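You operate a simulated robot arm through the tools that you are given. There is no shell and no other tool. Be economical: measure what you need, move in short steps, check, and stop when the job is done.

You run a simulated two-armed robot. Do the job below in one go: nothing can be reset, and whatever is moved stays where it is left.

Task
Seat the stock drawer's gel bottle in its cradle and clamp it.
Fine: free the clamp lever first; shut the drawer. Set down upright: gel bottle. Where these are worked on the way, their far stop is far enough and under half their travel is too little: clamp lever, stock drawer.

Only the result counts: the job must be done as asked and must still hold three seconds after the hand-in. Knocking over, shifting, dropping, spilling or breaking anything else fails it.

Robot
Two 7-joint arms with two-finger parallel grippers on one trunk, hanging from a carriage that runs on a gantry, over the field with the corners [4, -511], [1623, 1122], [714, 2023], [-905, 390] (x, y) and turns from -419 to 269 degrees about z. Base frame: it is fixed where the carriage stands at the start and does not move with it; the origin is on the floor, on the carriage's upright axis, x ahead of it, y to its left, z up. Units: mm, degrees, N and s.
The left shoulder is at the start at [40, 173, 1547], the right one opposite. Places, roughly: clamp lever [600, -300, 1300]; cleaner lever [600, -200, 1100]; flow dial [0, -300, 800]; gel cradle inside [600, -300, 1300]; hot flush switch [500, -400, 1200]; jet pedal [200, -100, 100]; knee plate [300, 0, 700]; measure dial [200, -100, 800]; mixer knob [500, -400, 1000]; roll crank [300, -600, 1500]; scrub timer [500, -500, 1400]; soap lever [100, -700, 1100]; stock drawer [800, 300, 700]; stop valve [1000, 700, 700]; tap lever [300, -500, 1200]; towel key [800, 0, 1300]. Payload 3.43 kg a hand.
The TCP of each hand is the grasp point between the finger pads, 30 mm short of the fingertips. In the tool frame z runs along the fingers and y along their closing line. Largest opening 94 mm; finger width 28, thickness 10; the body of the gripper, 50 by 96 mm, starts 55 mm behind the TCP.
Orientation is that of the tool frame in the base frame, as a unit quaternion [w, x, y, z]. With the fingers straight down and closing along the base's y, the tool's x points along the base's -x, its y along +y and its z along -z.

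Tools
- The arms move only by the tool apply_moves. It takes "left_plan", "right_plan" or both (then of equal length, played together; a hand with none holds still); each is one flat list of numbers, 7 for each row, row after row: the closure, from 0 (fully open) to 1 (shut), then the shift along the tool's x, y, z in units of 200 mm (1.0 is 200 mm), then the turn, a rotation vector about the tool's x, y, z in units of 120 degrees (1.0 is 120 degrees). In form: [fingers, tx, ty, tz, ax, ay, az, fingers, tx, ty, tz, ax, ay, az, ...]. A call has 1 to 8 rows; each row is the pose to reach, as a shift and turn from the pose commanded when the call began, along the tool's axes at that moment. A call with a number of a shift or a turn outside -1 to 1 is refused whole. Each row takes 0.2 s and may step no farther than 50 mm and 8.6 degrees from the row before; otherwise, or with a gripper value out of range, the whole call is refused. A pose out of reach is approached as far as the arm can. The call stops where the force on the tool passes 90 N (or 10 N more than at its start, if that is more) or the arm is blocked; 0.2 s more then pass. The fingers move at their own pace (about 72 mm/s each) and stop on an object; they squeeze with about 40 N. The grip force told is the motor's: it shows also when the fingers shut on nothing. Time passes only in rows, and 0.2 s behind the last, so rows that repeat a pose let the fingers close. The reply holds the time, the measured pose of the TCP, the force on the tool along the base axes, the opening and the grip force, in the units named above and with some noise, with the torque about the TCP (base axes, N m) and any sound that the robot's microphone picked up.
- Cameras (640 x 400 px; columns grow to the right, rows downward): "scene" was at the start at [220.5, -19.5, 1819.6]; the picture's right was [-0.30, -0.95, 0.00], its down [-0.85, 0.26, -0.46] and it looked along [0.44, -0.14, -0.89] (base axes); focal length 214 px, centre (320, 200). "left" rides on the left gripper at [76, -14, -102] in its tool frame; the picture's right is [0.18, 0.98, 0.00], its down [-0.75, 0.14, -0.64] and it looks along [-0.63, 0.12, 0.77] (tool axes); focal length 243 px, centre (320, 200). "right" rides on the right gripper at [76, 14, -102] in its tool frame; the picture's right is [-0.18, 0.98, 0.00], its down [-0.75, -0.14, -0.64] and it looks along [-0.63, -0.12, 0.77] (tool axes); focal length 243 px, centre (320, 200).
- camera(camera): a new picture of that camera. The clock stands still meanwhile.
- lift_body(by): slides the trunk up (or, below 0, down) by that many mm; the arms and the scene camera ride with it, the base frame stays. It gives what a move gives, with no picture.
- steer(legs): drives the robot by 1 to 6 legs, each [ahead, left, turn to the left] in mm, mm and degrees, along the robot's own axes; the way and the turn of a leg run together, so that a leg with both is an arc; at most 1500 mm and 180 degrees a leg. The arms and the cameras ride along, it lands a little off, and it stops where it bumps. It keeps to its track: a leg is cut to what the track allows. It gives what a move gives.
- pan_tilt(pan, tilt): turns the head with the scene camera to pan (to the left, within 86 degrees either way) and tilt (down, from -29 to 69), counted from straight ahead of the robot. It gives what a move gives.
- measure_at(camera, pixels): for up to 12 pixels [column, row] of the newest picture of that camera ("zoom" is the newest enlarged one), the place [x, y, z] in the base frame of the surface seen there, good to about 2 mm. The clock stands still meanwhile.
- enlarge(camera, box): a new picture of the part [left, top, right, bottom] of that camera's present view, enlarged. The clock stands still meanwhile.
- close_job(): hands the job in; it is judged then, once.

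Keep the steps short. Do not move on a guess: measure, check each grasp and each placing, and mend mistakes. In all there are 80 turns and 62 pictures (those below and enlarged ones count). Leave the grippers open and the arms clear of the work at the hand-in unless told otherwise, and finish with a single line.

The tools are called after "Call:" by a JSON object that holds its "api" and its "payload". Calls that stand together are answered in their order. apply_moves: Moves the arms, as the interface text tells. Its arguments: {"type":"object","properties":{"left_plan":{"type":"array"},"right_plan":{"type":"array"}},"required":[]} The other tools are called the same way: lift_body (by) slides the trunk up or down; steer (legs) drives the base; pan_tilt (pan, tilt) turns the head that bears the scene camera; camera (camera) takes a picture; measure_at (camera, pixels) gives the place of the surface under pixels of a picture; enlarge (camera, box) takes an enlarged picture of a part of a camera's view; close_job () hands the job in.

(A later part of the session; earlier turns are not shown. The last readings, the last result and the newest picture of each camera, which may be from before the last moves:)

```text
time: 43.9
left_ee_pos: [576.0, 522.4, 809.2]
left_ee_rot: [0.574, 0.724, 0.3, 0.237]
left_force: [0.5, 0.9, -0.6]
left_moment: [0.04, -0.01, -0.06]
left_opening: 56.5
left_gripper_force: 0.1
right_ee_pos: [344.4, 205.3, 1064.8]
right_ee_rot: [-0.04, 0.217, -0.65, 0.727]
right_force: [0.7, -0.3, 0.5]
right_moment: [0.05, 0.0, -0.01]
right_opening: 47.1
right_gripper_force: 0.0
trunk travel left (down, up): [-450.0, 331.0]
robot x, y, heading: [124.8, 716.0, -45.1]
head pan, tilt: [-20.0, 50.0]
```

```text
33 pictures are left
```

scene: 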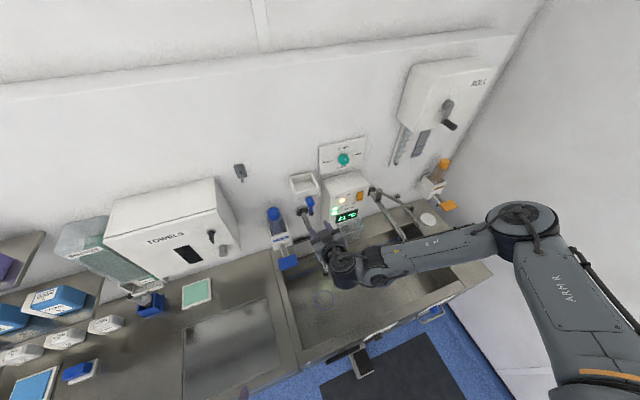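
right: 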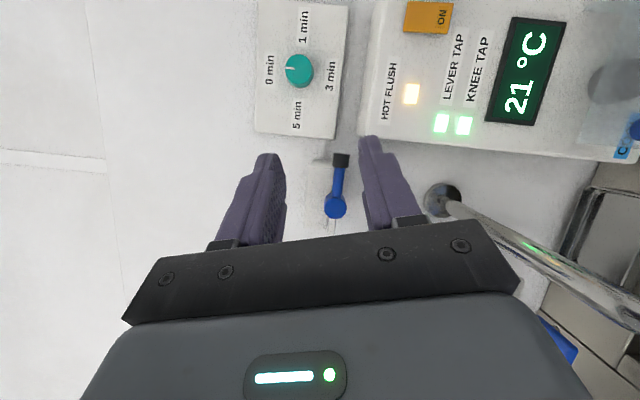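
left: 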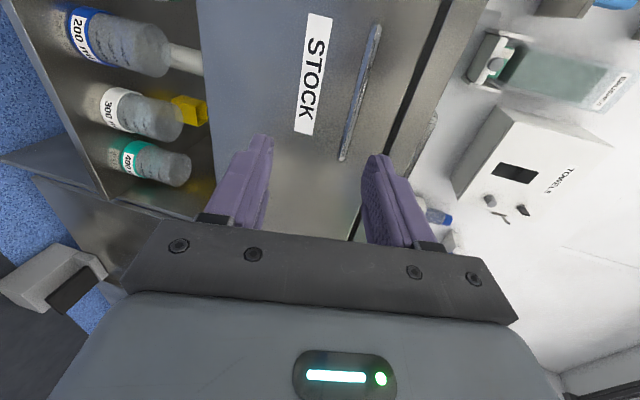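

Bar is between the fingers' line. I go ahead the last 155 mm and close on the bar.

Call:
{"api": "apply_moves", "payload": {"left_plan": [0.4, 0.002, 0.05, 0.187, 0, 0, 0, 0.4, 0.005, 0.1, 0.375, 0, 0, 0, 0.4, 0.008, 0.15, 0.562, 0, 0, 0, 0.4, 0.01, 0.198, 0.745, 0, 0, 0]}}

Call:
{"api": "apply_moves", "payload": {"left_plan": [1, 0, 0, 0, 0, 0, 0, 1, 0, 0, 0, 0, 0, 0, 1, 0, 0, 0, 0, 0, 0]}}

Call:
{"api": "camera", "payload": {"camera": "left"}}

```text
time: 44.9
left_ee_pos: [688.6, 417.5, 815.9]
left_ee_rot: [0.575, 0.723, 0.299, 0.237]
left_force: [0.8, -0.7, 0.6]
left_moment: [0.0, 0.0, 0.01]
left_opening: 56.4
left_gripper_force: 0.0
right_ee_pos: [344.2, 207.1, 1064.7]
right_ee_rot: [-0.04, 0.216, -0.65, 0.728]
right_force: [0.3, 0.3, 0.8]
right_moment: [0.01, 0.01, -0.01]
right_opening: 47.3
right_gripper_force: 0.0
trunk travel left (down, up): [-450.0, 331.0]
robot x, y, heading: [121.6, 715.9, -45.3]
head pan, tilt: [-20.0, 50.0]
```

```text
time: 45.7
left_ee_pos: [686.1, 418.8, 816.1]
left_ee_rot: [0.573, 0.726, 0.299, 0.236]
left_force: [2.7, -1.0, -8.1]
left_moment: [-0.19, 0.29, -0.2]
left_opening: 11.9
left_gripper_force: 44.2
right_ee_pos: [344.0, 206.6, 1064.8]
right_ee_rot: [-0.04, 0.218, -0.649, 0.728]
right_force: [-0.6, 0.3, 0.8]
right_moment: [0.02, 0.01, 0.02]
right_opening: 46.9
right_gripper_force: 0.1
trunk travel left (down, up): [-450.0, 331.0]
robot x, y, heading: [123.8, 715.7, -45.3]
head pan, tilt: [-20.0, 50.0]
```

```text
32 pictures are left
```

left: 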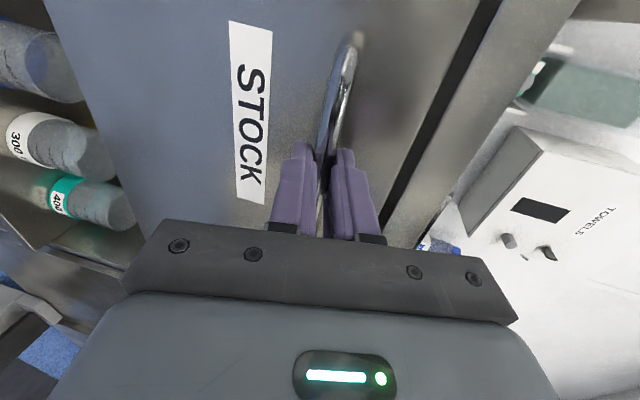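

The bar is held (11.9 mm, 44 N). I pull the drawer out 190 mm with the arm.

Call:
{"api": "apply_moves", "payload": {"left_plan": [1, 0, -0.036, -0.154, 0, 0, 0, 1, 0, -0.073, -0.309, 0, 0, 0, 1, 0, -0.109, -0.463, 0, 0, 0, 1, 0, -0.145, -0.617, 0, 0, 0, 1, 0, -0.182, -0.772, 0, 0, 0, 1, 0, -0.218, -0.926, 0, 0, 0]}}

Call:
{"api": "pan_tilt", "payload": {"pan": 10, "tilt": 55}}

Call:
{"api": "camera", "payload": {"camera": "scene"}}

```text
time: 47.1
left_ee_pos: [546.2, 557.0, 815.3]
left_ee_rot: [0.574, 0.725, 0.298, 0.237]
left_force: [-2.9, 1.9, -12.4]
left_moment: [-0.23, 0.48, -1.19]
left_opening: 11.8
left_gripper_force: 45.0
right_ee_pos: [341.8, 208.6, 1062.1]
right_ee_rot: [-0.04, 0.218, -0.65, 0.727]
right_force: [0.2, -0.1, 0.3]
right_moment: [0.01, 0.03, -0.01]
right_opening: 46.8
right_gripper_force: 0.1
trunk travel left (down, up): [-450.0, 331.0]
robot x, y, heading: [123.6, 716.4, -45.4]
head pan, tilt: [-20.0, 50.0]
```

```text
time: 48.1
left_ee_pos: [548.8, 554.4, 815.9]
left_ee_rot: [0.574, 0.725, 0.299, 0.237]
left_force: [-1.1, -0.3, -15.6]
left_moment: [-0.08, 0.39, -0.57]
left_opening: 11.4
left_gripper_force: 45.1
right_ee_pos: [343.8, 206.5, 1063.4]
right_ee_rot: [-0.04, 0.217, -0.65, 0.727]
right_force: [-0.4, 0.3, -0.5]
right_moment: [0.03, 0.01, -0.02]
right_opening: 47.1
right_gripper_force: 0.0
trunk travel left (down, up): [-450.0, 331.0]
robot x, y, heading: [123.2, 715.1, -45.2]
head pan, tilt: [10.0, 55.0]
```

```text
31 pictures are left
```

scene: 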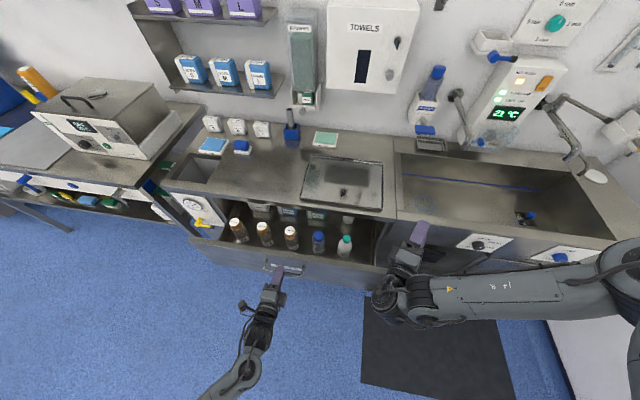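

The drawer slid out about 195 mm and shows bottles. I pull further toward its stop with the arm.

Call:
{"api": "apply_moves", "payload": {"left_plan": [1, 0, -0.036, -0.154, 0, 0, 0, 1, 0, -0.073, -0.309, 0, 0, 0, 1, 0, -0.109, -0.463, 0, 0, 0, 1, 0, -0.145, -0.617, 0, 0, 0]}}

Call:
{"api": "enlarge", "payload": {"camera": "scene", "box": [190, 180, 390, 300]}}

```text
time: 49.1
left_ee_pos: [458.5, 645.0, 815.4]
left_ee_rot: [0.574, 0.725, 0.3, 0.236]
left_force: [-3.9, 0.6, -15.4]
left_moment: [0.22, 0.32, 0.48]
left_opening: 11.8
left_gripper_force: 45.1
right_ee_pos: [341.5, 207.4, 1063.9]
right_ee_rot: [-0.04, 0.218, -0.651, 0.726]
right_force: [0.7, -0.7, 0.0]
right_moment: [0.0, -0.02, 0.01]
right_opening: 47.1
right_gripper_force: 0.0
trunk travel left (down, up): [-450.0, 331.0]
robot x, y, heading: [122.9, 714.6, -45.2]
head pan, tilt: [10.0, 55.0]
```

```text
3.20 times, centred on (290, 240) of scene
```

zoom: 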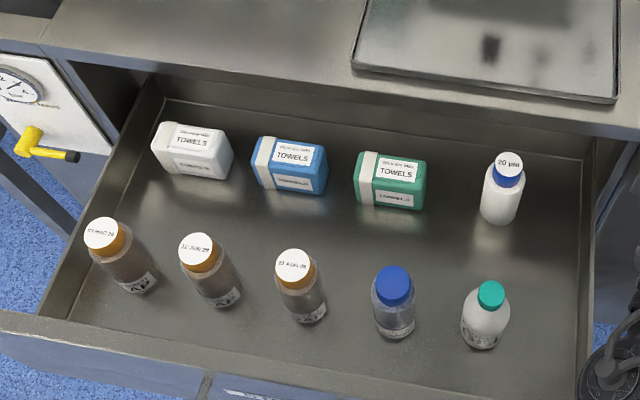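

Drawer is well open. I read the labels on the bottle candidates.

Call:
{"api": "enlarge", "payload": {"camera": "scene", "box": [290, 220, 370, 295]}}

Call:
{"api": "measure_at", "payload": {"camera": "zoom", "pixels": [[430, 122], [410, 200], [405, 250], [165, 95], [440, 270]]}}

Call:
{"api": "enlarge", "payload": {"camera": "scene", "box": [200, 220, 300, 295]}}

```text
5.33 times, centred on (330, 258) of scene
```

zoom: 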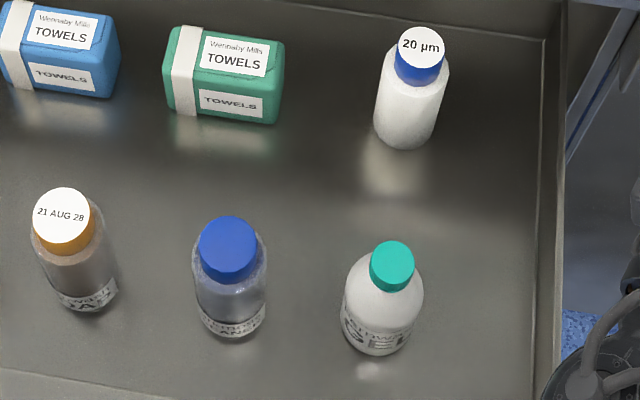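

```text
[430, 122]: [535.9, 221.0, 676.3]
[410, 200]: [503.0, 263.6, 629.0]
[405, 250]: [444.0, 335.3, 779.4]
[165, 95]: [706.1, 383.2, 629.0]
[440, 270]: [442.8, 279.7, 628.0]
```

```text
5.33 times, centred on (250, 258) of scene
```

zoom: 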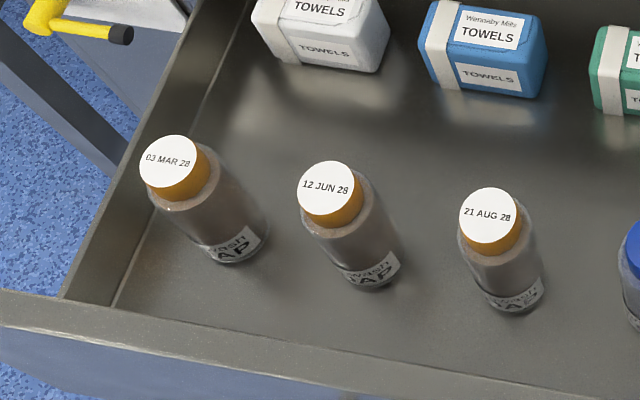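

The teal-capped bottle reads GEL, at about [444,335], top z≈779, drawer floor z≈628. I release the bar, back off with the base, raise the trunk.

Call:
{"api": "apply_moves", "payload": {"left_plan": [0.4, 0, 0, 0, 0, 0, 0, 0.4, 0, 0, 0, 0, 0, 0, 0.4, 0, 0, 0, 0, 0, 0]}}

Call:
{"api": "steer", "payload": {"legs": [[-150, 0, 0]]}}

Call:
{"api": "lift_body", "payload": {"by": 250}}

Call:
{"api": "apply_moves", "payload": {"left_plan": [0, 0, 0, 0, 0, 0, -0.07, 0, 0, 0, 0, 0, 0, -0.14, 0, 0, 0, 0, 0, 0, -0.21, 0, 0, 0, 0, 0, 0, -0.28, 0, 0, 0, 0, 0, 0, -0.35, 0, 0, 0, 0, 0, 0, -0.42, 0, 0, 0, 0, 0, 0, -0.49]}}

Call:
{"api": "apply_moves", "payload": {"left_plan": [0, 0, 0, 0, 0, 0, -0.066, 0, 0, 0, 0, 0, 0, -0.132, 0, 0, 0, 0, 0, 0, -0.198, 0, 0, 0, 0, 0, 0, -0.26]}}

```text
time: 49.9
left_ee_pos: [461.7, 643.7, 815.7]
left_ee_rot: [0.574, 0.725, 0.299, 0.237]
left_force: [-0.4, 0.4, -0.5]
left_moment: [-0.06, -0.03, -0.02]
left_opening: 56.3
left_gripper_force: 0.0
right_ee_pos: [344.0, 207.2, 1063.9]
right_ee_rot: [-0.04, 0.218, -0.649, 0.728]
right_force: [-1.0, 0.2, -0.3]
right_moment: [0.0, 0.01, -0.03]
right_opening: 46.8
right_gripper_force: 0.1
trunk travel left (down, up): [-450.0, 331.0]
robot x, y, heading: [121.2, 716.6, -45.3]
head pan, tilt: [10.0, 55.0]
```

```text
time: 51.2
left_ee_pos: [354.8, 749.3, 815.6]
left_ee_rot: [0.573, 0.725, 0.299, 0.237]
left_force: [-0.2, -0.9, -0.1]
left_moment: [0.0, -0.01, 0.03]
left_opening: 56.1
left_gripper_force: 0.0
right_ee_pos: [237.5, 313.5, 1064.2]
right_ee_rot: [-0.04, 0.216, -0.65, 0.727]
right_force: [-0.1, 0.4, -0.2]
right_moment: [0.04, 0.0, 0.06]
right_opening: 47.0
right_gripper_force: 0.0
trunk travel left (down, up): [-450.0, 331.0]
robot x, y, heading: [18.3, 823.5, -45.0]
head pan, tilt: [10.0, 55.0]
```

```text
time: 53.8
left_ee_pos: [357.0, 748.5, 1065.7]
left_ee_rot: [0.575, 0.724, 0.299, 0.237]
left_force: [-0.4, -0.2, -0.1]
left_moment: [0.04, -0.02, 0.06]
left_opening: 56.3
left_gripper_force: 0.1
right_ee_pos: [238.6, 311.4, 1312.3]
right_ee_rot: [-0.041, 0.216, -0.649, 0.728]
right_force: [-0.6, -0.1, 0.3]
right_moment: [0.02, 0.01, 0.04]
right_opening: 47.1
right_gripper_force: 0.1
trunk travel left (down, up): [-700.0, 81.0]
robot x, y, heading: [17.5, 826.0, -45.1]
head pan, tilt: [10.0, 55.0]
```

```text
time: 55.4
left_ee_pos: [357.4, 748.2, 1066.5]
left_ee_rot: [0.616, 0.484, 0.616, -0.077]
left_force: [-0.1, 0.1, 0.0]
left_moment: [-0.01, 0.02, 0.01]
left_opening: 94.0
left_gripper_force: 0.1
right_ee_pos: [239.0, 312.1, 1314.0]
right_ee_rot: [-0.04, 0.217, -0.649, 0.728]
right_force: [0.1, 0.2, 0.8]
right_moment: [0.02, 0.02, -0.01]
right_opening: 47.0
right_gripper_force: 0.1
trunk travel left (down, up): [-700.0, 81.0]
robot x, y, heading: [21.9, 823.7, -45.0]
head pan, tilt: [10.0, 55.0]
```

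```text
time: 56.4
left_ee_pos: [355.9, 748.4, 1066.3]
left_ee_rot: [0.573, 0.3, 0.724, -0.239]
left_force: [0.4, 0.6, -0.3]
left_moment: [-0.01, -0.02, 0.01]
left_opening: 93.9
left_gripper_force: 0.1
right_ee_pos: [237.5, 311.8, 1314.9]
right_ee_rot: [-0.04, 0.216, -0.65, 0.727]
right_force: [0.4, 0.7, -0.9]
right_moment: [-0.03, -0.02, -0.04]
right_opening: 46.8
right_gripper_force: 0.1
trunk travel left (down, up): [-700.0, 81.0]
robot x, y, heading: [19.7, 820.2, -45.3]
head pan, tilt: [10.0, 55.0]
```

Now I tilt the left tool back to pointing straight down, and take a fresh scene picture.

Call:
{"api": "apply_moves", "payload": {"left_plan": [0, 0, 0, 0, 0, 0.07, 0, 0, 0, 0, 0, 0, 0.14, 0, 0, 0, 0, 0, 0, 0.21, 0, 0, 0, 0, 0, 0, 0.28, 0, 0, 0, 0, 0, 0, 0.35, 0, 0, 0, 0, 0, 0, 0.42, 0, 0, 0, 0, 0, 0, 0.49, 0, 0, 0, 0, 0, 0, 0.56, 0]}}

Call:
{"api": "apply_moves", "payload": {"left_plan": [0, 0, 0, 0, 0, 0.04, 0, 0, 0, 0, 0, 0, 0.08, 0]}}

Call:
{"api": "pan_tilt", "payload": {"pan": -5, "tilt": 55}}

Call:
{"api": "camera", "payload": {"camera": "scene"}}

```text
time: 58.2
left_ee_pos: [355.6, 748.3, 1066.7]
left_ee_rot: [0.076, 0.383, 0.92, -0.032]
left_force: [-0.6, 0.2, 0.7]
left_moment: [-0.01, -0.04, -0.01]
left_opening: 94.1
left_gripper_force: 0.0
right_ee_pos: [238.9, 311.5, 1315.2]
right_ee_rot: [-0.039, 0.217, -0.65, 0.728]
right_force: [-0.6, 0.2, 0.3]
right_moment: [-0.03, 0.02, 0.01]
right_opening: 47.1
right_gripper_force: 0.1
trunk travel left (down, up): [-700.0, 81.0]
robot x, y, heading: [16.8, 822.0, -45.2]
head pan, tilt: [10.0, 55.0]
```

```text
time: 58.8
left_ee_pos: [357.0, 747.8, 1066.4]
left_ee_rot: [-0.001, 0.384, 0.923, 0.001]
left_force: [-0.5, 0.1, 1.0]
left_moment: [0.01, 0.01, -0.03]
left_opening: 94.0
left_gripper_force: 0.1
right_ee_pos: [238.8, 312.3, 1314.7]
right_ee_rot: [-0.039, 0.216, -0.65, 0.727]
right_force: [0.3, 0.0, 0.2]
right_moment: [0.01, 0.0, 0.02]
right_opening: 47.2
right_gripper_force: 0.1
trunk travel left (down, up): [-700.0, 81.0]
robot x, y, heading: [13.3, 817.0, -45.3]
head pan, tilt: [10.0, 55.0]
```

```text
time: 59.6
left_ee_pos: [357.2, 748.1, 1065.3]
left_ee_rot: [0.0, 0.384, 0.923, 0.0]
left_force: [0.0, -0.1, -0.2]
left_moment: [0.02, 0.01, 0.01]
left_opening: 93.6
left_gripper_force: 0.0
right_ee_pos: [238.7, 312.3, 1314.8]
right_ee_rot: [-0.039, 0.216, -0.65, 0.728]
right_force: [0.3, -0.4, 0.4]
right_moment: [0.01, 0.01, 0.03]
right_opening: 47.0
right_gripper_force: 0.1
trunk travel left (down, up): [-700.0, 81.0]
robot x, y, heading: [13.7, 820.4, -45.1]
head pan, tilt: [-5.0, 55.0]
```

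```text
27 pictures are left
```

scene: 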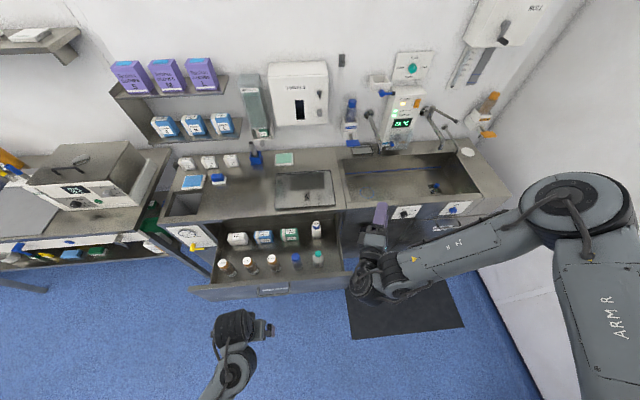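

Call:
{"api": "enlarge", "payload": {"camera": "scene", "box": [270, 215, 360, 290]}}

Call:
{"api": "measure_at", "payload": {"camera": "zoom", "pixels": [[350, 258], [340, 300], [310, 310], [365, 310], [338, 340], [185, 275], [325, 80], [470, 250], [495, 330], [200, 360], [335, 360], [350, 285]]}}

```text
5.33 times, centred on (315, 252) of scene
```

zoom: 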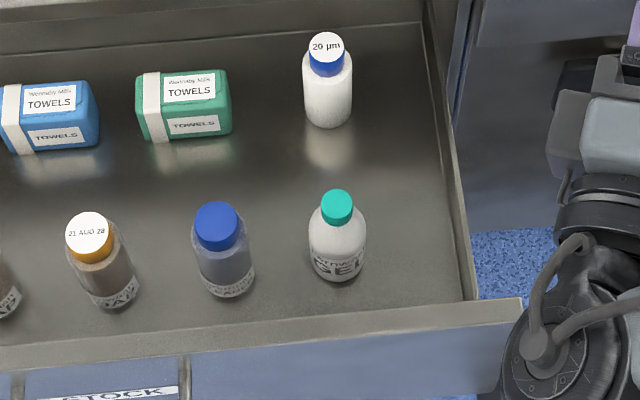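

```text
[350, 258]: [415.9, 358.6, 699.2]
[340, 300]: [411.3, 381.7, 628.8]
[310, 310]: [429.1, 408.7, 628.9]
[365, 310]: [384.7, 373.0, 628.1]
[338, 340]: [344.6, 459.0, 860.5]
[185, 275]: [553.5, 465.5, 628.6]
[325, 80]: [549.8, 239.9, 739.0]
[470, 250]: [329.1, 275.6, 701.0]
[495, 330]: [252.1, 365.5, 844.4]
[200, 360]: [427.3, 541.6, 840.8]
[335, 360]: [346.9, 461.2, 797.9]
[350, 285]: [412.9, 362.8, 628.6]
```

Call:
{"api": "measure_at", "payload": {"camera": "zoom", "pixels": [[337, 200], [337, 215], [323, 208], [350, 208], [312, 240], [338, 245], [364, 240], [216, 220], [197, 260], [247, 260], [455, 200], [445, 180]]}}

```text
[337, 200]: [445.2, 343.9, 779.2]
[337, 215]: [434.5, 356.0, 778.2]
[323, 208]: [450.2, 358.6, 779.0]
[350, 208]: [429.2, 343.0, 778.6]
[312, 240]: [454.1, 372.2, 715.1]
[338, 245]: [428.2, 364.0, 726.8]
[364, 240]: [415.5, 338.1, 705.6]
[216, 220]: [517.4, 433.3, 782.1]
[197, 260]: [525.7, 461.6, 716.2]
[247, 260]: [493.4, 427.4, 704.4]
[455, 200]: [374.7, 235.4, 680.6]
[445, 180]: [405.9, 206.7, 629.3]
```

Bottle centre at s≈558.5, n≈63 ([439.5,350.4]), body ∅51, neighbours ≥65 mm away. I extend the left hand, drive over the bottle, then lower part way.

Call:
{"api": "apply_moves", "payload": {"left_plan": [0, -0.2, 0, 0.11, 0, 0, 0, 0, -0.4, 0, 0.22, 0, 0, 0, 0, -0.6, 0, 0.33, 0, 0, 0]}}

Call:
{"api": "steer", "payload": {"legs": [[0, -222, 0], [220, 0, 0]]}}

Call:
{"api": "lift_body", "payload": {"by": -120}}

Call:
{"api": "camera", "payload": {"camera": "left"}}

```text
time: 60.4
left_ee_pos: [443.4, 662.3, 1001.9]
left_ee_rot: [0.001, 0.384, 0.923, 0.0]
left_force: [-0.5, 0.0, -0.2]
left_moment: [0.0, 0.03, 0.03]
left_opening: 94.0
left_gripper_force: 0.0
right_ee_pos: [238.4, 311.8, 1315.3]
right_ee_rot: [-0.039, 0.217, -0.649, 0.728]
right_force: [-0.1, -0.7, 0.1]
right_moment: [0.0, 0.01, 0.01]
right_opening: 47.1
right_gripper_force: 0.1
trunk travel left (down, up): [-700.0, 81.0]
robot x, y, heading: [17.0, 822.1, -45.3]
head pan, tilt: [-5.0, 55.0]
```

```text
time: 63.4
left_ee_pos: [446.2, 351.3, 1001.0]
left_ee_rot: [0.0, 0.386, 0.923, -0.001]
left_force: [-1.6, -0.2, 0.0]
left_moment: [0.0, -0.02, -0.01]
left_opening: 94.1
left_gripper_force: 0.0
right_ee_pos: [241.3, -0.9, 1314.2]
right_ee_rot: [-0.039, 0.217, -0.65, 0.727]
right_force: [0.5, 0.4, 0.0]
right_moment: [0.01, -0.05, 0.02]
right_opening: 46.8
right_gripper_force: 0.1
trunk travel left (down, up): [-700.0, 81.0]
robot x, y, heading: [20.4, 508.5, -45.5]
head pan, tilt: [-5.0, 55.0]
```

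```text
time: 64.9
left_ee_pos: [444.3, 350.3, 881.7]
left_ee_rot: [0.0, 0.385, 0.923, 0.0]
left_force: [0.0, -0.3, -0.4]
left_moment: [-0.03, -0.02, 0.03]
left_opening: 94.2
left_gripper_force: 0.2
right_ee_pos: [241.6, 0.5, 1194.4]
right_ee_rot: [-0.039, 0.215, -0.65, 0.728]
right_force: [0.2, 0.5, 0.7]
right_moment: [0.02, 0.0, 0.0]
right_opening: 47.0
right_gripper_force: 0.1
trunk travel left (down, up): [-580.0, 201.0]
robot x, y, heading: [25.5, 511.0, -45.2]
head pan, tilt: [-5.0, 55.0]
```

```text
25 pictures are left
```

left: 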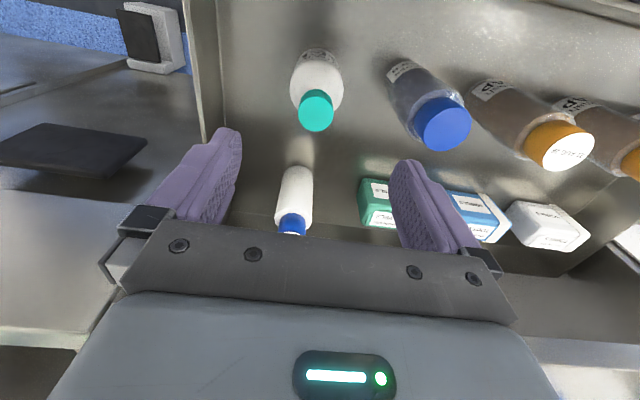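

I verify the bottle's position from this camera.

Call:
{"api": "measure_at", "payload": {"camera": "left", "pixels": [[316, 110], [301, 110], [331, 110], [316, 95], [316, 125], [293, 85], [342, 85], [437, 125]]}}

```text
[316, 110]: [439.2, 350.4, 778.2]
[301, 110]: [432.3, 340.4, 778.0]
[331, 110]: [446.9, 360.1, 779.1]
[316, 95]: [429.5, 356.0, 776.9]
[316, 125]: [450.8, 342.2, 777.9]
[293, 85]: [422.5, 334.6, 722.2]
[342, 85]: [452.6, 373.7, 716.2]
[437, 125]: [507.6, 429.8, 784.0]
```

Offset is only 3 mm. I correct it, and look at the forearm's clearance over the drawer front (z≈860) before descending.

Call:
{"api": "apply_moves", "payload": {"left_plan": [0, 0.017, -0.017, 0, 0, 0, 0]}}

Call:
{"api": "pan_tilt", "payload": {"pan": 15, "tilt": 62}}

Call:
{"api": "camera", "payload": {"camera": "scene"}}

```text
time: 65.3
left_ee_pos: [439.3, 351.5, 879.5]
left_ee_rot: [0.001, 0.384, 0.923, 0.0]
left_force: [0.5, 0.6, 0.0]
left_moment: [-0.04, -0.01, 0.02]
left_opening: 93.8
left_gripper_force: 0.2
right_ee_pos: [241.7, -0.8, 1193.7]
right_ee_rot: [-0.039, 0.217, -0.649, 0.728]
right_force: [0.9, -0.7, -0.2]
right_moment: [0.01, 0.01, -0.01]
right_opening: 47.0
right_gripper_force: 0.0
trunk travel left (down, up): [-580.0, 201.0]
robot x, y, heading: [18.6, 506.2, -45.4]
head pan, tilt: [-5.0, 55.0]
```

```text
time: 66.1
left_ee_pos: [440.5, 351.1, 880.5]
left_ee_rot: [0.001, 0.385, 0.923, 0.0]
left_force: [-0.8, 0.4, -0.8]
left_moment: [-0.02, 0.03, 0.01]
left_opening: 94.1
left_gripper_force: 0.1
right_ee_pos: [241.1, -0.4, 1194.6]
right_ee_rot: [-0.04, 0.217, -0.649, 0.728]
right_force: [0.2, -0.1, 0.0]
right_moment: [0.01, -0.01, -0.01]
right_opening: 47.1
right_gripper_force: 0.2
trunk travel left (down, up): [-580.0, 201.0]
robot x, y, heading: [26.3, 507.6, -45.2]
head pan, tilt: [15.0, 62.0]
```

```text
24 pictures are left
```

scene: 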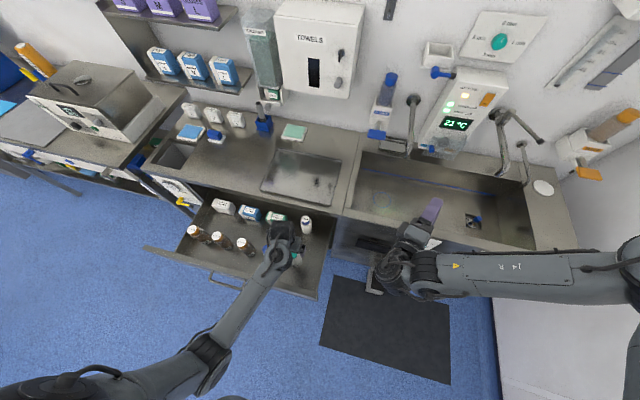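

Call:
{"api": "measure_at", "payload": {"camera": "scene", "pixels": [[278, 250], [265, 275], [250, 300], [228, 330], [208, 355], [190, 372]]}}

```text
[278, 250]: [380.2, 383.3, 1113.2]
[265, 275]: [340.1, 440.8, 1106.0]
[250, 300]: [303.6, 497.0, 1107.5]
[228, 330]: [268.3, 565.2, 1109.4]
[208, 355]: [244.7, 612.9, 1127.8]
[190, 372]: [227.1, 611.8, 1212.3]
```

Forearm top is z≈1107; lowering by trunk would bring it close to the drawer front, so I descend with the arm alone (forearm then slopes up), first 130 mm.

Call:
{"api": "apply_moves", "payload": {"left_plan": [0, 0, 0, 0.22, 0, 0, 0, 0, 0, 0, 0.44, 0, 0, 0, 0, 0, 0, 0.65, 0, 0, 0]}}

Call:
{"api": "camera", "payload": {"camera": "scene"}}

Call:
{"api": "measure_at", "payload": {"camera": "scene", "pixels": [[278, 250], [265, 275], [250, 300], [228, 330], [208, 355], [255, 285], [260, 283], [240, 285]]}}

```text
time: 66.9
left_ee_pos: [439.4, 350.6, 750.1]
left_ee_rot: [0.001, 0.385, 0.923, 0.0]
left_force: [0.3, -0.7, -0.2]
left_moment: [0.0, 0.0, -0.01]
left_opening: 94.0
left_gripper_force: 0.1
right_ee_pos: [240.3, -0.7, 1194.8]
right_ee_rot: [-0.04, 0.216, -0.65, 0.728]
right_force: [-1.1, 0.3, 0.9]
right_moment: [-0.01, -0.03, 0.01]
right_opening: 47.2
right_gripper_force: 0.1
trunk travel left (down, up): [-580.0, 201.0]
robot x, y, heading: [18.9, 509.2, -45.4]
head pan, tilt: [15.0, 62.0]
```

```text
23 pictures are left
```

scene: 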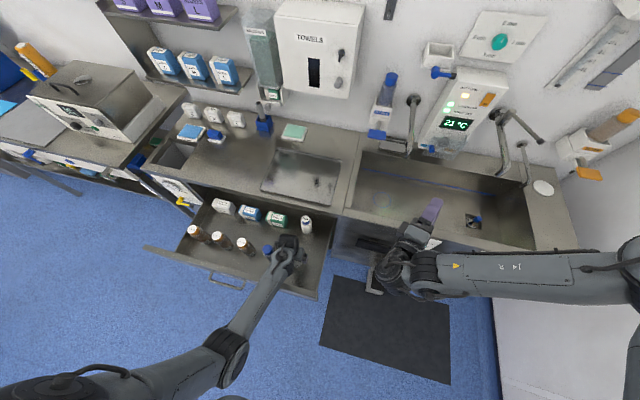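

```text
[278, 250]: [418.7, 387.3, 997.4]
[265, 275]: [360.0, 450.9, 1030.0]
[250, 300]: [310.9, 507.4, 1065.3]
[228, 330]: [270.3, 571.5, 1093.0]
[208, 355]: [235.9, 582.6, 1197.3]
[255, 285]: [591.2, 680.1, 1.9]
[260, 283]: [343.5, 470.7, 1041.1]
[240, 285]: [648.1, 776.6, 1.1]
```

The forearm slopes up with ample clearance. I descend the last 43 mm and close on the bottle.

Call:
{"api": "apply_moves", "payload": {"left_plan": [0, 0, 0, 0.11, 0, 0, 0, 0, 0, 0, 0.215, 0, 0, 0, 1, 0, 0, 0.215, 0, 0, 0, 1, 0, 0, 0.215, 0, 0, 0, 1, 0, 0, 0.215, 0, 0, 0]}}

Call:
{"api": "camera", "payload": {"camera": "left"}}

```text
time: 67.7
left_ee_pos: [457.9, 334.5, 722.0]
left_ee_rot: [0.019, 0.384, 0.923, -0.009]
left_force: [-1.3, 2.8, 59.2]
left_moment: [1.38, 0.42, 0.14]
left_opening: 56.9
left_gripper_force: 12.6
right_ee_pos: [243.9, 0.8, 1193.6]
right_ee_rot: [-0.041, 0.217, -0.649, 0.728]
right_force: [0.1, 0.6, 0.3]
right_moment: [-0.02, -0.06, -0.07]
right_opening: 46.9
right_gripper_force: 0.1
trunk travel left (down, up): [-580.0, 201.0]
robot x, y, heading: [20.4, 511.1, -45.5]
head pan, tilt: [15.0, 62.0]
stopped in row 3 (left hand): the force on the tool passed its limit at 96 N (the readings are from after the stop); the commanded pose is now the measured one
```

```text
22 pictures are left
```

left: 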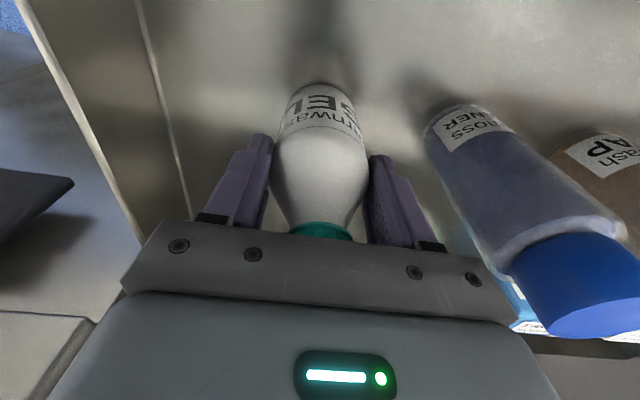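

The palm touched the cap (body starts 55 mm above the TCP). I open and raise 20 mm at once, and check the bottle.

Call:
{"api": "apply_moves", "payload": {"left_plan": [0.2, 0, 0, -0.1, 0, 0, 0, 0, 0, 0, -0.15, 0, 0, 0]}}

Call:
{"api": "camera", "payload": {"camera": "left"}}

Call:
{"api": "measure_at", "payload": {"camera": "left", "pixels": [[285, 160], [320, 160], [355, 160], [320, 215], [320, 190], [320, 120], [290, 130], [350, 130]]}}

```text
time: 68.3
left_ee_pos: [448.0, 340.5, 747.3]
left_ee_rot: [0.011, 0.386, 0.922, -0.006]
left_force: [-0.4, -0.9, 0.2]
left_moment: [0.02, -0.03, 0.0]
left_opening: 94.1
left_gripper_force: 0.1
right_ee_pos: [241.9, -1.1, 1194.4]
right_ee_rot: [-0.039, 0.216, -0.65, 0.727]
right_force: [0.3, 0.0, -0.7]
right_moment: [-0.01, -0.01, 0.01]
right_opening: 47.0
right_gripper_force: 0.3
trunk travel left (down, up): [-580.0, 201.0]
robot x, y, heading: [21.8, 506.4, -45.3]
head pan, tilt: [15.0, 62.0]
```

```text
21 pictures are left
```

left: 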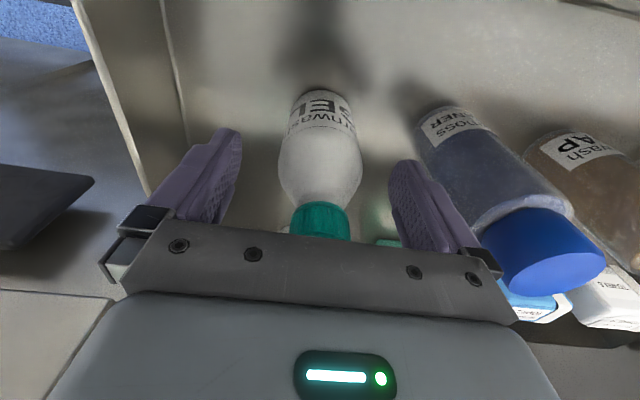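

```text
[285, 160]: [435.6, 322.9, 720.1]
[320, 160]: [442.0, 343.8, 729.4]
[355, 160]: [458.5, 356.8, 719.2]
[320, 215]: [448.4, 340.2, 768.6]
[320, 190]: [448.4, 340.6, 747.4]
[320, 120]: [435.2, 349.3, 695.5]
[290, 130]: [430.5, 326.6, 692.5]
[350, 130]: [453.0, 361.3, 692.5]
```

Bottle stands upright, shifted ~24 mm inward; centre now ≈[455,332]. I move 12 mm forward, down to TCP z≈733 and close.

Call:
{"api": "apply_moves", "payload": {"left_plan": [0, -0.03, 0, 0, 0, 0.006, 0, 0, -0.06, 0, 0.03, 0, 0.012, 0, 0, -0.06, 0, 0.068, 0, 0.012, 0, 1, -0.06, 0, 0.068, 0, 0.012, 0, 1, -0.06, 0, 0.068, 0, 0.012, 0, 1, -0.06, 0, 0.068, 0, 0.012, 0]}}

Call:
{"api": "camera", "payload": {"camera": "left"}}

```text
time: 69.7
left_ee_pos: [457.6, 330.0, 733.7]
left_ee_rot: [0.001, 0.385, 0.923, -0.003]
left_force: [0.2, -0.2, 0.5]
left_moment: [-0.01, -0.02, 0.01]
left_opening: 56.4
left_gripper_force: 40.7
right_ee_pos: [242.2, -1.0, 1193.6]
right_ee_rot: [-0.039, 0.216, -0.65, 0.728]
right_force: [0.4, -1.1, 0.4]
right_moment: [-0.01, 0.0, 0.02]
right_opening: 46.8
right_gripper_force: 0.0
trunk travel left (down, up): [-580.0, 201.0]
robot x, y, heading: [21.4, 506.2, -45.2]
head pan, tilt: [15.0, 62.0]
```

```text
20 pictures are left
```

left: 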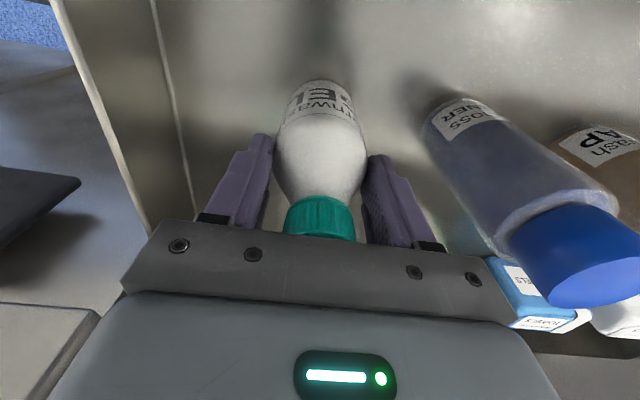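

Held (56.4 mm, 41 N). I lift with the arm 170 mm and check the grip.

Call:
{"api": "apply_moves", "payload": {"left_plan": [1, 0, 0, -0.1, 0, 0, 0, 1, 0, 0, -0.25, 0, 0, 0, 1, 0, 0, -0.45, 0, 0, 0, 1, 0, 0, -0.65, 0, 0, 0, 1, 0, 0, -0.85, 0, 0, 0]}}

Call:
{"api": "lift_body", "payload": {"by": 190}}

Call:
{"api": "camera", "payload": {"camera": "left"}}

```text
time: 70.9
left_ee_pos: [456.0, 331.0, 905.2]
left_ee_rot: [0.0, 0.385, 0.923, -0.002]
left_force: [0.6, -0.2, -2.3]
left_moment: [-0.02, 0.02, -0.05]
left_opening: 56.1
left_gripper_force: 39.8
right_ee_pos: [241.2, -0.7, 1194.6]
right_ee_rot: [-0.039, 0.216, -0.65, 0.728]
right_force: [0.3, 1.0, 0.4]
right_moment: [0.0, 0.02, 0.0]
right_opening: 47.0
right_gripper_force: 0.0
trunk travel left (down, up): [-580.0, 201.0]
robot x, y, heading: [20.0, 507.7, -45.2]
head pan, tilt: [15.0, 62.0]
```

```text
time: 72.9
left_ee_pos: [455.9, 331.2, 1093.6]
left_ee_rot: [0.0, 0.385, 0.923, -0.002]
left_force: [0.8, -0.1, -2.9]
left_moment: [0.0, -0.02, -0.03]
left_opening: 56.2
left_gripper_force: 40.3
right_ee_pos: [241.7, -1.0, 1385.1]
right_ee_rot: [-0.038, 0.216, -0.65, 0.727]
right_force: [1.0, -0.7, 0.6]
right_moment: [-0.04, -0.01, -0.01]
right_opening: 46.9
right_gripper_force: 0.0
trunk travel left (down, up): [-770.0, 11.0]
robot x, y, heading: [23.8, 507.4, -45.2]
head pan, tilt: [15.0, 62.0]
```

```text
19 pictures are left
```

left: 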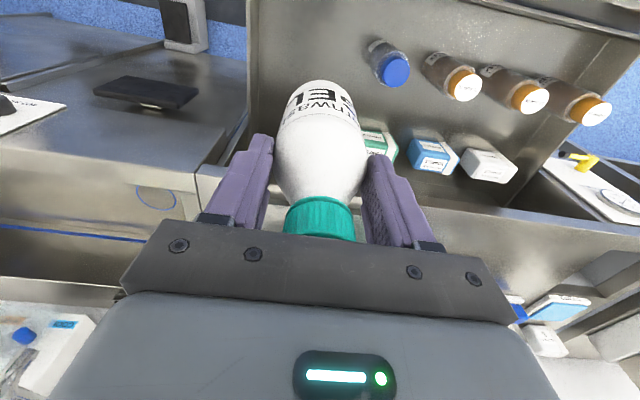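

The bottle hangs upright in the grip. I raise the left arm to about z 1460 (two calls), also shifting it 110 mm right, then drive right along the wall.

Call:
{"api": "apply_moves", "payload": {"left_plan": [1, 0, 0, -0.2, 0, 0, 0, 1, 0, 0, -0.4, 0, 0, 0, 1, 0, 0, -0.6, 0, 0, 0, 1, 0, 0, -0.8, 0, 0, 0, 1, 0, 0, -1.0, 0, 0, 0]}}

Call:
{"api": "apply_moves", "payload": {"left_plan": [1, 0, -0.11, -0.165, 0, 0, 0, 1, 0, -0.22, -0.33, 0, 0, 0, 1, 0, -0.33, -0.495, 0, 0, 0, 1, 0, -0.44, -0.66, 0, 0, 0, 1, 0, -0.55, -0.825, 0, 0, 0]}}

Call:
{"api": "steer", "payload": {"legs": [[0, -235, 0], [120, 0, 0]]}}

Call:
{"api": "pan_tilt", "payload": {"pan": 0, "tilt": 40}}

Call:
{"api": "camera", "payload": {"camera": "scene"}}

```text
time: 73.5
left_ee_pos: [459.5, 327.2, 1160.9]
left_ee_rot: [0.012, 0.386, 0.922, -0.009]
left_force: [3.4, -15.7, -33.8]
left_moment: [-0.01, -1.55, 0.79]
left_opening: 56.2
left_gripper_force: 39.9
right_ee_pos: [241.9, -0.3, 1384.8]
right_ee_rot: [-0.038, 0.216, -0.65, 0.727]
right_force: [-0.7, 0.5, 0.4]
right_moment: [0.01, -0.03, 0.0]
right_opening: 47.0
right_gripper_force: 0.0
trunk travel left (down, up): [-770.0, 11.0]
robot x, y, heading: [21.0, 507.2, -45.3]
head pan, tilt: [15.0, 62.0]
stopped in row 2 (left hand): the force on the tool passed its limit at 181 N (the readings are from after the stop); the commanded pose is now the measured one
```

```text
time: 73.8
left_ee_pos: [459.0, 323.5, 1167.2]
left_ee_rot: [0.02, 0.391, 0.92, -0.012]
left_force: [-2.0, -14.3, -24.9]
left_moment: [0.36, -1.64, 1.04]
left_opening: 56.1
left_gripper_force: 39.9
right_ee_pos: [240.7, -0.6, 1383.0]
right_ee_rot: [-0.039, 0.216, -0.65, 0.728]
right_force: [1.2, 0.0, -0.4]
right_moment: [0.02, 0.01, -0.01]
right_opening: 47.1
right_gripper_force: 0.0
trunk travel left (down, up): [-770.0, 11.0]
robot x, y, heading: [21.9, 507.6, -45.5]
head pan, tilt: [15.0, 62.0]
stopped in row 1 (left hand): the force on the tool passed its limit at 169 N (the readings are from after the stop); the commanded pose is now the measured one
```

```text
time: 76.4
left_ee_pos: [377.9, 75.7, 1167.3]
left_ee_rot: [0.021, 0.391, 0.92, -0.011]
left_force: [-0.8, -17.0, -49.6]
left_moment: [-0.99, -3.28, 1.24]
left_opening: 56.2
left_gripper_force: 40.1
right_ee_pos: [161.8, -246.8, 1383.8]
right_ee_rot: [-0.04, 0.217, -0.65, 0.728]
right_force: [-0.4, 1.5, 0.6]
right_moment: [0.03, 0.02, 0.0]
right_opening: 46.8
right_gripper_force: 0.0
trunk travel left (down, up): [-770.0, 11.0]
robot x, y, heading: [-57.8, 264.3, -45.3]
head pan, tilt: [15.0, 62.0]
```

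```text
time: 77.2
left_ee_pos: [376.8, 75.8, 1167.8]
left_ee_rot: [0.02, 0.39, 0.92, -0.011]
left_force: [0.0, -12.0, -32.5]
left_moment: [-0.4, -1.93, 0.82]
left_opening: 56.0
left_gripper_force: 39.8
right_ee_pos: [159.7, -245.8, 1384.6]
right_ee_rot: [-0.04, 0.216, -0.65, 0.727]
right_force: [0.3, -0.6, 0.8]
right_moment: [0.02, -0.02, -0.02]
right_opening: 47.4
right_gripper_force: 0.1
trunk travel left (down, up): [-770.0, 11.0]
robot x, y, heading: [-58.6, 260.3, -45.2]
head pan, tilt: [0.0, 40.0]
```

```text
18 pictures are left
```

scene: 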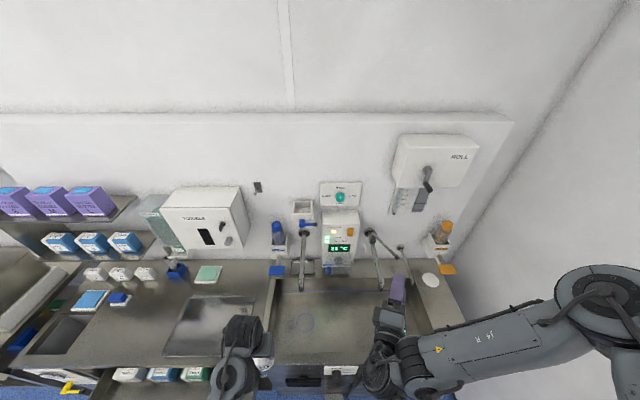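

A persistent force that moves with the robot suggests the left arm touches the robot itself. I look at the left arm.

Call:
{"api": "pan_tilt", "payload": {"pan": 20, "tilt": 69}}

Call:
{"api": "camera", "payload": {"camera": "scene"}}

Call:
{"api": "camera", "payload": {"camera": "left"}}

```text
time: 78.2
left_ee_pos: [378.3, 76.0, 1167.4]
left_ee_rot: [0.021, 0.39, 0.92, -0.012]
left_force: [-1.4, -14.1, -38.4]
left_moment: [-0.59, -2.59, 1.05]
left_opening: 56.5
left_gripper_force: 40.1
right_ee_pos: [160.7, -246.4, 1384.4]
right_ee_rot: [-0.04, 0.217, -0.649, 0.728]
right_force: [0.1, 0.8, -0.5]
right_moment: [0.01, -0.02, 0.0]
right_opening: 46.9
right_gripper_force: 0.0
trunk travel left (down, up): [-770.0, 11.0]
robot x, y, heading: [-59.2, 262.0, -44.9]
head pan, tilt: [20.0, 68.8]
```

```text
17 pictures are left
```

scene: 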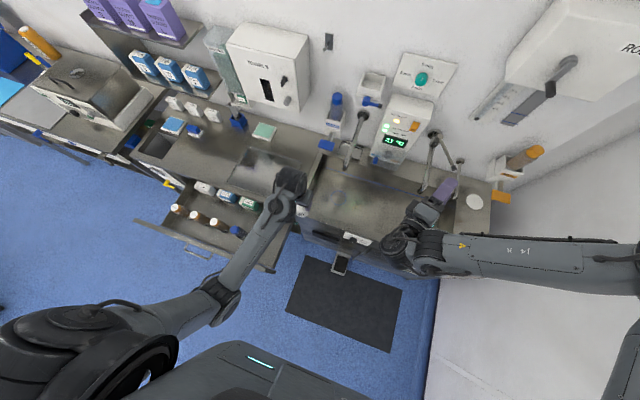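

```text
16 pictures are left
```

left: 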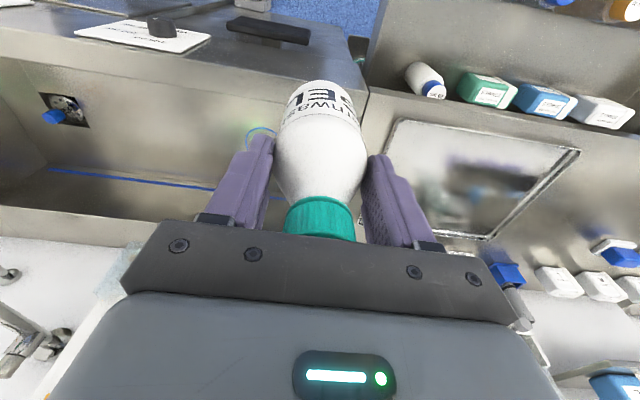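

The bottle is fine. The arm is folded too tightly; I first relax 25 mm down, then extend forward, then try rising.

Call:
{"api": "apply_moves", "payload": {"left_plan": [1, 0, 0, 0.12, 0, 0.01, 0, 1, -0.2, 0, 0.12, 0, 0.02, 0, 1, -0.4, 0, 0.12, 0, 0.02, 0, 1, -0.6, 0, 0.12, 0, 0.02, 0, 1, -0.75, 0, 0.12, 0, 0.02, 0]}}

```text
time: 79.4
left_ee_pos: [483.1, -29.9, 1149.8]
left_ee_rot: [0.001, 0.39, 0.921, -0.003]
left_force: [0.0, 0.3, -2.4]
left_moment: [0.03, -0.01, -0.02]
left_opening: 56.1
left_gripper_force: 40.2
right_ee_pos: [161.3, -247.2, 1384.6]
right_ee_rot: [-0.039, 0.217, -0.649, 0.728]
right_force: [0.2, -0.3, -0.3]
right_moment: [-0.01, -0.01, -0.03]
right_opening: 46.7
right_gripper_force: 0.0
trunk travel left (down, up): [-770.0, 11.0]
robot x, y, heading: [-58.9, 264.5, -45.2]
head pan, tilt: [20.0, 68.8]
```

Relieved. Now rise 160 mm.

Call:
{"api": "apply_moves", "payload": {"left_plan": [1, 0, 0, -0.2, 0, 0, 0, 1, 0, 0, -0.4, 0, 0, 0, 1, 0, 0, -0.6, 0, 0, 0, 1, 0, 0, -0.8, 0, 0, 0]}}

Call:
{"api": "apply_moves", "payload": {"left_plan": [1, 0, -0.14, -0.18, 0, 0, 0, 1, 0, -0.28, -0.36, 0, 0, 0, 1, 0, -0.42, -0.54, 0, 0, 0, 1, 0, -0.56, -0.72, 0, 0, 0]}}

```text
time: 80.0
left_ee_pos: [486.2, -33.7, 1222.1]
left_ee_rot: [0.013, 0.389, 0.921, -0.009]
left_force: [3.9, -15.6, -38.6]
left_moment: [-0.32, -1.75, 0.72]
left_opening: 55.9
left_gripper_force: 40.6
right_ee_pos: [160.1, -247.0, 1383.9]
right_ee_rot: [-0.039, 0.217, -0.649, 0.728]
right_force: [-0.1, 0.0, -0.4]
right_moment: [-0.02, -0.04, 0.02]
right_opening: 47.0
right_gripper_force: 0.0
trunk travel left (down, up): [-770.0, 11.0]
robot x, y, heading: [-58.1, 263.8, -45.2]
head pan, tilt: [20.0, 68.8]
stopped in row 3 (left hand): the force on the tool passed its limit at 171 N (the readings are from after the stop); the commanded pose is now the measured one
```

```text
time: 80.3
left_ee_pos: [483.8, -41.3, 1228.1]
left_ee_rot: [0.019, 0.393, 0.919, -0.011]
left_force: [2.2, -15.9, -35.6]
left_moment: [-0.2, -1.79, 0.82]
left_opening: 56.3
left_gripper_force: 40.1
right_ee_pos: [160.9, -246.5, 1384.0]
right_ee_rot: [-0.039, 0.217, -0.649, 0.728]
right_force: [0.0, 0.2, -0.6]
right_moment: [0.01, -0.01, -0.04]
right_opening: 47.0
right_gripper_force: 0.1
trunk travel left (down, up): [-770.0, 11.0]
robot x, y, heading: [-59.4, 262.5, -44.9]
head pan, tilt: [20.0, 68.8]
stopped in row 1 (left hand): the force on the tool passed its limit at 161 N (the readings are from after the stop); the commanded pose is now the measured one
```

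Blocked again by the same fold (gripper camera against the forearm, elbow-down posture): a straight-down hand can't rise enough. I'll set the bottle on the free counter and regrasp it with the hand tilted forward. First relax, then measure free counter spots.

Call:
{"api": "apply_moves", "payload": {"left_plan": [1, 0, 0, 0.15, 0, 0.01, 0, 1, 0, 0, 0.25, 0, 0.022, 0]}}

Call:
{"api": "measure_at", "payload": {"camera": "scene", "pixels": [[180, 150], [200, 155], [215, 150], [240, 140], [225, 165], [250, 155], [265, 165], [280, 150], [300, 135], [205, 135], [235, 170], [264, 130]]}}

```text
time: 80.9
left_ee_pos: [483.6, -42.3, 1180.8]
left_ee_rot: [-0.002, 0.395, 0.919, -0.001]
left_force: [0.1, -0.9, -1.5]
left_moment: [-0.01, -0.01, 0.0]
left_opening: 55.6
left_gripper_force: 40.5
right_ee_pos: [161.1, -245.8, 1384.6]
right_ee_rot: [-0.039, 0.218, -0.65, 0.727]
right_force: [-0.3, 0.0, 0.8]
right_moment: [0.02, -0.01, 0.01]
right_opening: 47.0
right_gripper_force: 0.1
trunk travel left (down, up): [-770.0, 11.0]
robot x, y, heading: [-57.8, 260.0, -45.0]
head pan, tilt: [20.0, 68.8]
```

```text
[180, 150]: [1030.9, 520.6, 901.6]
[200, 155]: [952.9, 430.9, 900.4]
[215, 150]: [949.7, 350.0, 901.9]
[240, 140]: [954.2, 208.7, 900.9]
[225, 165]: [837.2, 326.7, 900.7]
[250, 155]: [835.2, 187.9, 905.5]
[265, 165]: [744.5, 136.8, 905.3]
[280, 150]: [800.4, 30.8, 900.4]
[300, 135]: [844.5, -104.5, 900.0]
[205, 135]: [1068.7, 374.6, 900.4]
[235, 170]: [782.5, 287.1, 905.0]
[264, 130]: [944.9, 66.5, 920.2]
```

Free flat counter spot at s≈870, n≈385 (≈[888,343], z≈901). I drive there along the wall and lower with the trunk to just above.

Call:
{"api": "steer", "payload": {"legs": [[0, 558, 0]]}}

Call:
{"api": "lift_body", "payload": {"by": -155}}

Call:
{"api": "camera", "payload": {"camera": "left"}}

```text
time: 84.1
left_ee_pos: [882.6, 349.9, 1180.0]
left_ee_rot: [-0.002, 0.397, 0.918, -0.002]
left_force: [0.3, 0.2, -2.7]
left_moment: [-0.01, -0.03, -0.01]
left_opening: 56.3
left_gripper_force: 40.0
right_ee_pos: [557.3, 147.3, 1384.7]
right_ee_rot: [-0.037, 0.215, -0.65, 0.728]
right_force: [-0.6, -0.2, 0.4]
right_moment: [0.01, 0.0, 0.04]
right_opening: 46.9
right_gripper_force: 0.1
trunk travel left (down, up): [-770.0, 11.0]
robot x, y, heading: [342.1, 663.5, -45.5]
head pan, tilt: [20.0, 68.8]
```

```text
time: 85.9
left_ee_pos: [882.8, 349.6, 1025.8]
left_ee_rot: [-0.001, 0.396, 0.918, -0.002]
left_force: [0.4, 0.8, -3.1]
left_moment: [-0.01, 0.02, -0.01]
left_opening: 56.5
left_gripper_force: 40.0
right_ee_pos: [558.2, 146.6, 1228.9]
right_ee_rot: [-0.038, 0.215, -0.65, 0.728]
right_force: [-0.5, -0.3, 0.4]
right_moment: [-0.03, -0.02, -0.02]
right_opening: 47.1
right_gripper_force: 0.0
trunk travel left (down, up): [-615.0, 166.0]
robot x, y, heading: [342.6, 659.4, -45.5]
head pan, tilt: [20.0, 68.8]
```

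```text
15 pictures are left
```

left: 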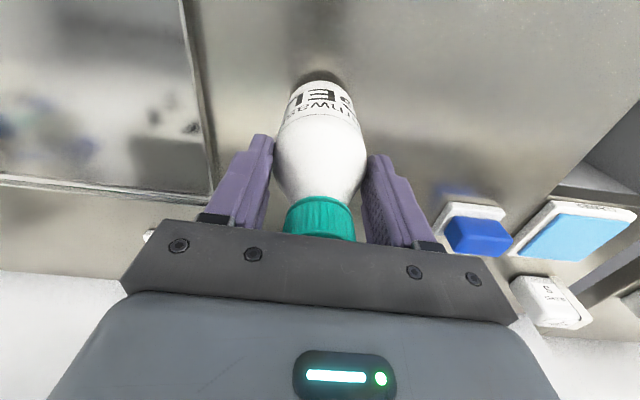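

The spot beneath is clear. I lower 19 mm gently and watch the force.

Call:
{"api": "apply_moves", "payload": {"left_plan": [1, 0, 0, 0.03, 0, 0, 0, 1, 0, 0, 0.06, 0, 0, 0, 1, 0, 0, 0.08, 0, 0, 0, 1, 0, 0, 0.092, 0, 0, 0]}}

```text
time: 86.9
left_ee_pos: [882.3, 349.1, 1007.5]
left_ee_rot: [-0.002, 0.397, 0.918, -0.001]
left_force: [0.1, 0.1, -2.1]
left_moment: [-0.01, 0.01, -0.01]
left_opening: 56.3
left_gripper_force: 40.9
right_ee_pos: [558.5, 146.8, 1229.3]
right_ee_rot: [-0.038, 0.216, -0.649, 0.729]
right_force: [0.2, -0.7, -0.1]
right_moment: [0.0, -0.01, 0.01]
right_opening: 47.0
right_gripper_force: 0.0
trunk travel left (down, up): [-615.0, 166.0]
robot x, y, heading: [339.4, 658.4, -45.7]
head pan, tilt: [20.0, 68.8]
```

Call:
{"api": "apply_moves", "payload": {"left_plan": [1, 0, 0, 0.008, 0, 0, 0, 1, 0, 0, 0.016, 0, 0, 0]}}

```text
time: 87.5
left_ee_pos: [882.0, 348.7, 1005.2]
left_ee_rot: [-0.001, 0.396, 0.918, -0.003]
left_force: [-6.5, 5.5, 21.4]
left_moment: [0.44, 0.2, 0.05]
left_opening: 55.9
left_gripper_force: 39.8
right_ee_pos: [558.8, 145.3, 1229.4]
right_ee_rot: [-0.038, 0.214, -0.65, 0.728]
right_force: [-0.8, -0.2, 0.5]
right_moment: [-0.01, -0.01, -0.02]
right_opening: 46.8
right_gripper_force: 0.1
trunk travel left (down, up): [-615.0, 166.0]
robot x, y, heading: [338.6, 656.1, -45.2]
head pan, tilt: [20.0, 68.8]
```

Contact (21 N up): the bottle stands. I open, and with fingers straddling, tilt the hand back about the TCP by 50° while lowering 24 mm.

Call:
{"api": "apply_moves", "payload": {"left_plan": [0, 0, 0, 0, 0, 0, 0, 0, 0, 0, 0, 0, 0, 0, 0, 0, 0, 0, 0, -0.07, 0, 0, 0, 0, 0, 0, -0.14, 0, 0, 0, 0, 0.03, 0, -0.21, 0, 0, 0, 0, 0.06, 0, -0.28, 0, 0, 0, 0, 0.09, 0, -0.35, 0, 0, 0, 0, 0.12, 0, -0.42, 0]}}

Call:
{"api": "camera", "payload": {"camera": "left"}}

```text
time: 89.3
left_ee_pos: [880.5, 350.4, 979.5]
left_ee_rot: [0.39, 0.359, 0.831, -0.172]
left_force: [0.2, -0.1, -0.6]
left_moment: [-0.03, -0.03, -0.01]
left_opening: 93.7
left_gripper_force: 0.2
right_ee_pos: [557.1, 147.1, 1229.0]
right_ee_rot: [-0.038, 0.215, -0.65, 0.728]
right_force: [-0.2, 0.6, -0.1]
right_moment: [-0.01, -0.03, -0.03]
right_opening: 47.0
right_gripper_force: 0.0
trunk travel left (down, up): [-615.0, 166.0]
robot x, y, heading: [341.2, 657.8, -45.4]
head pan, tilt: [20.0, 68.8]
```

```text
14 pictures are left
```

left: 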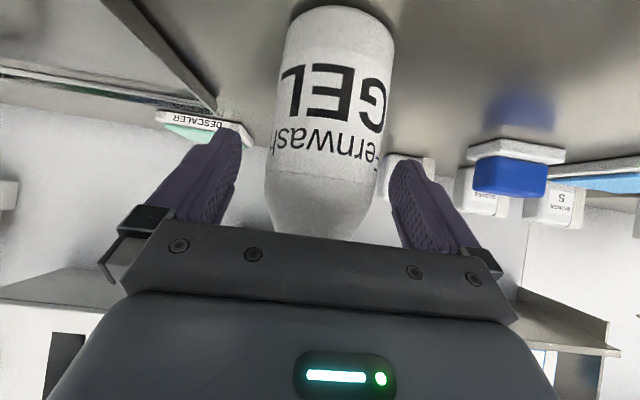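

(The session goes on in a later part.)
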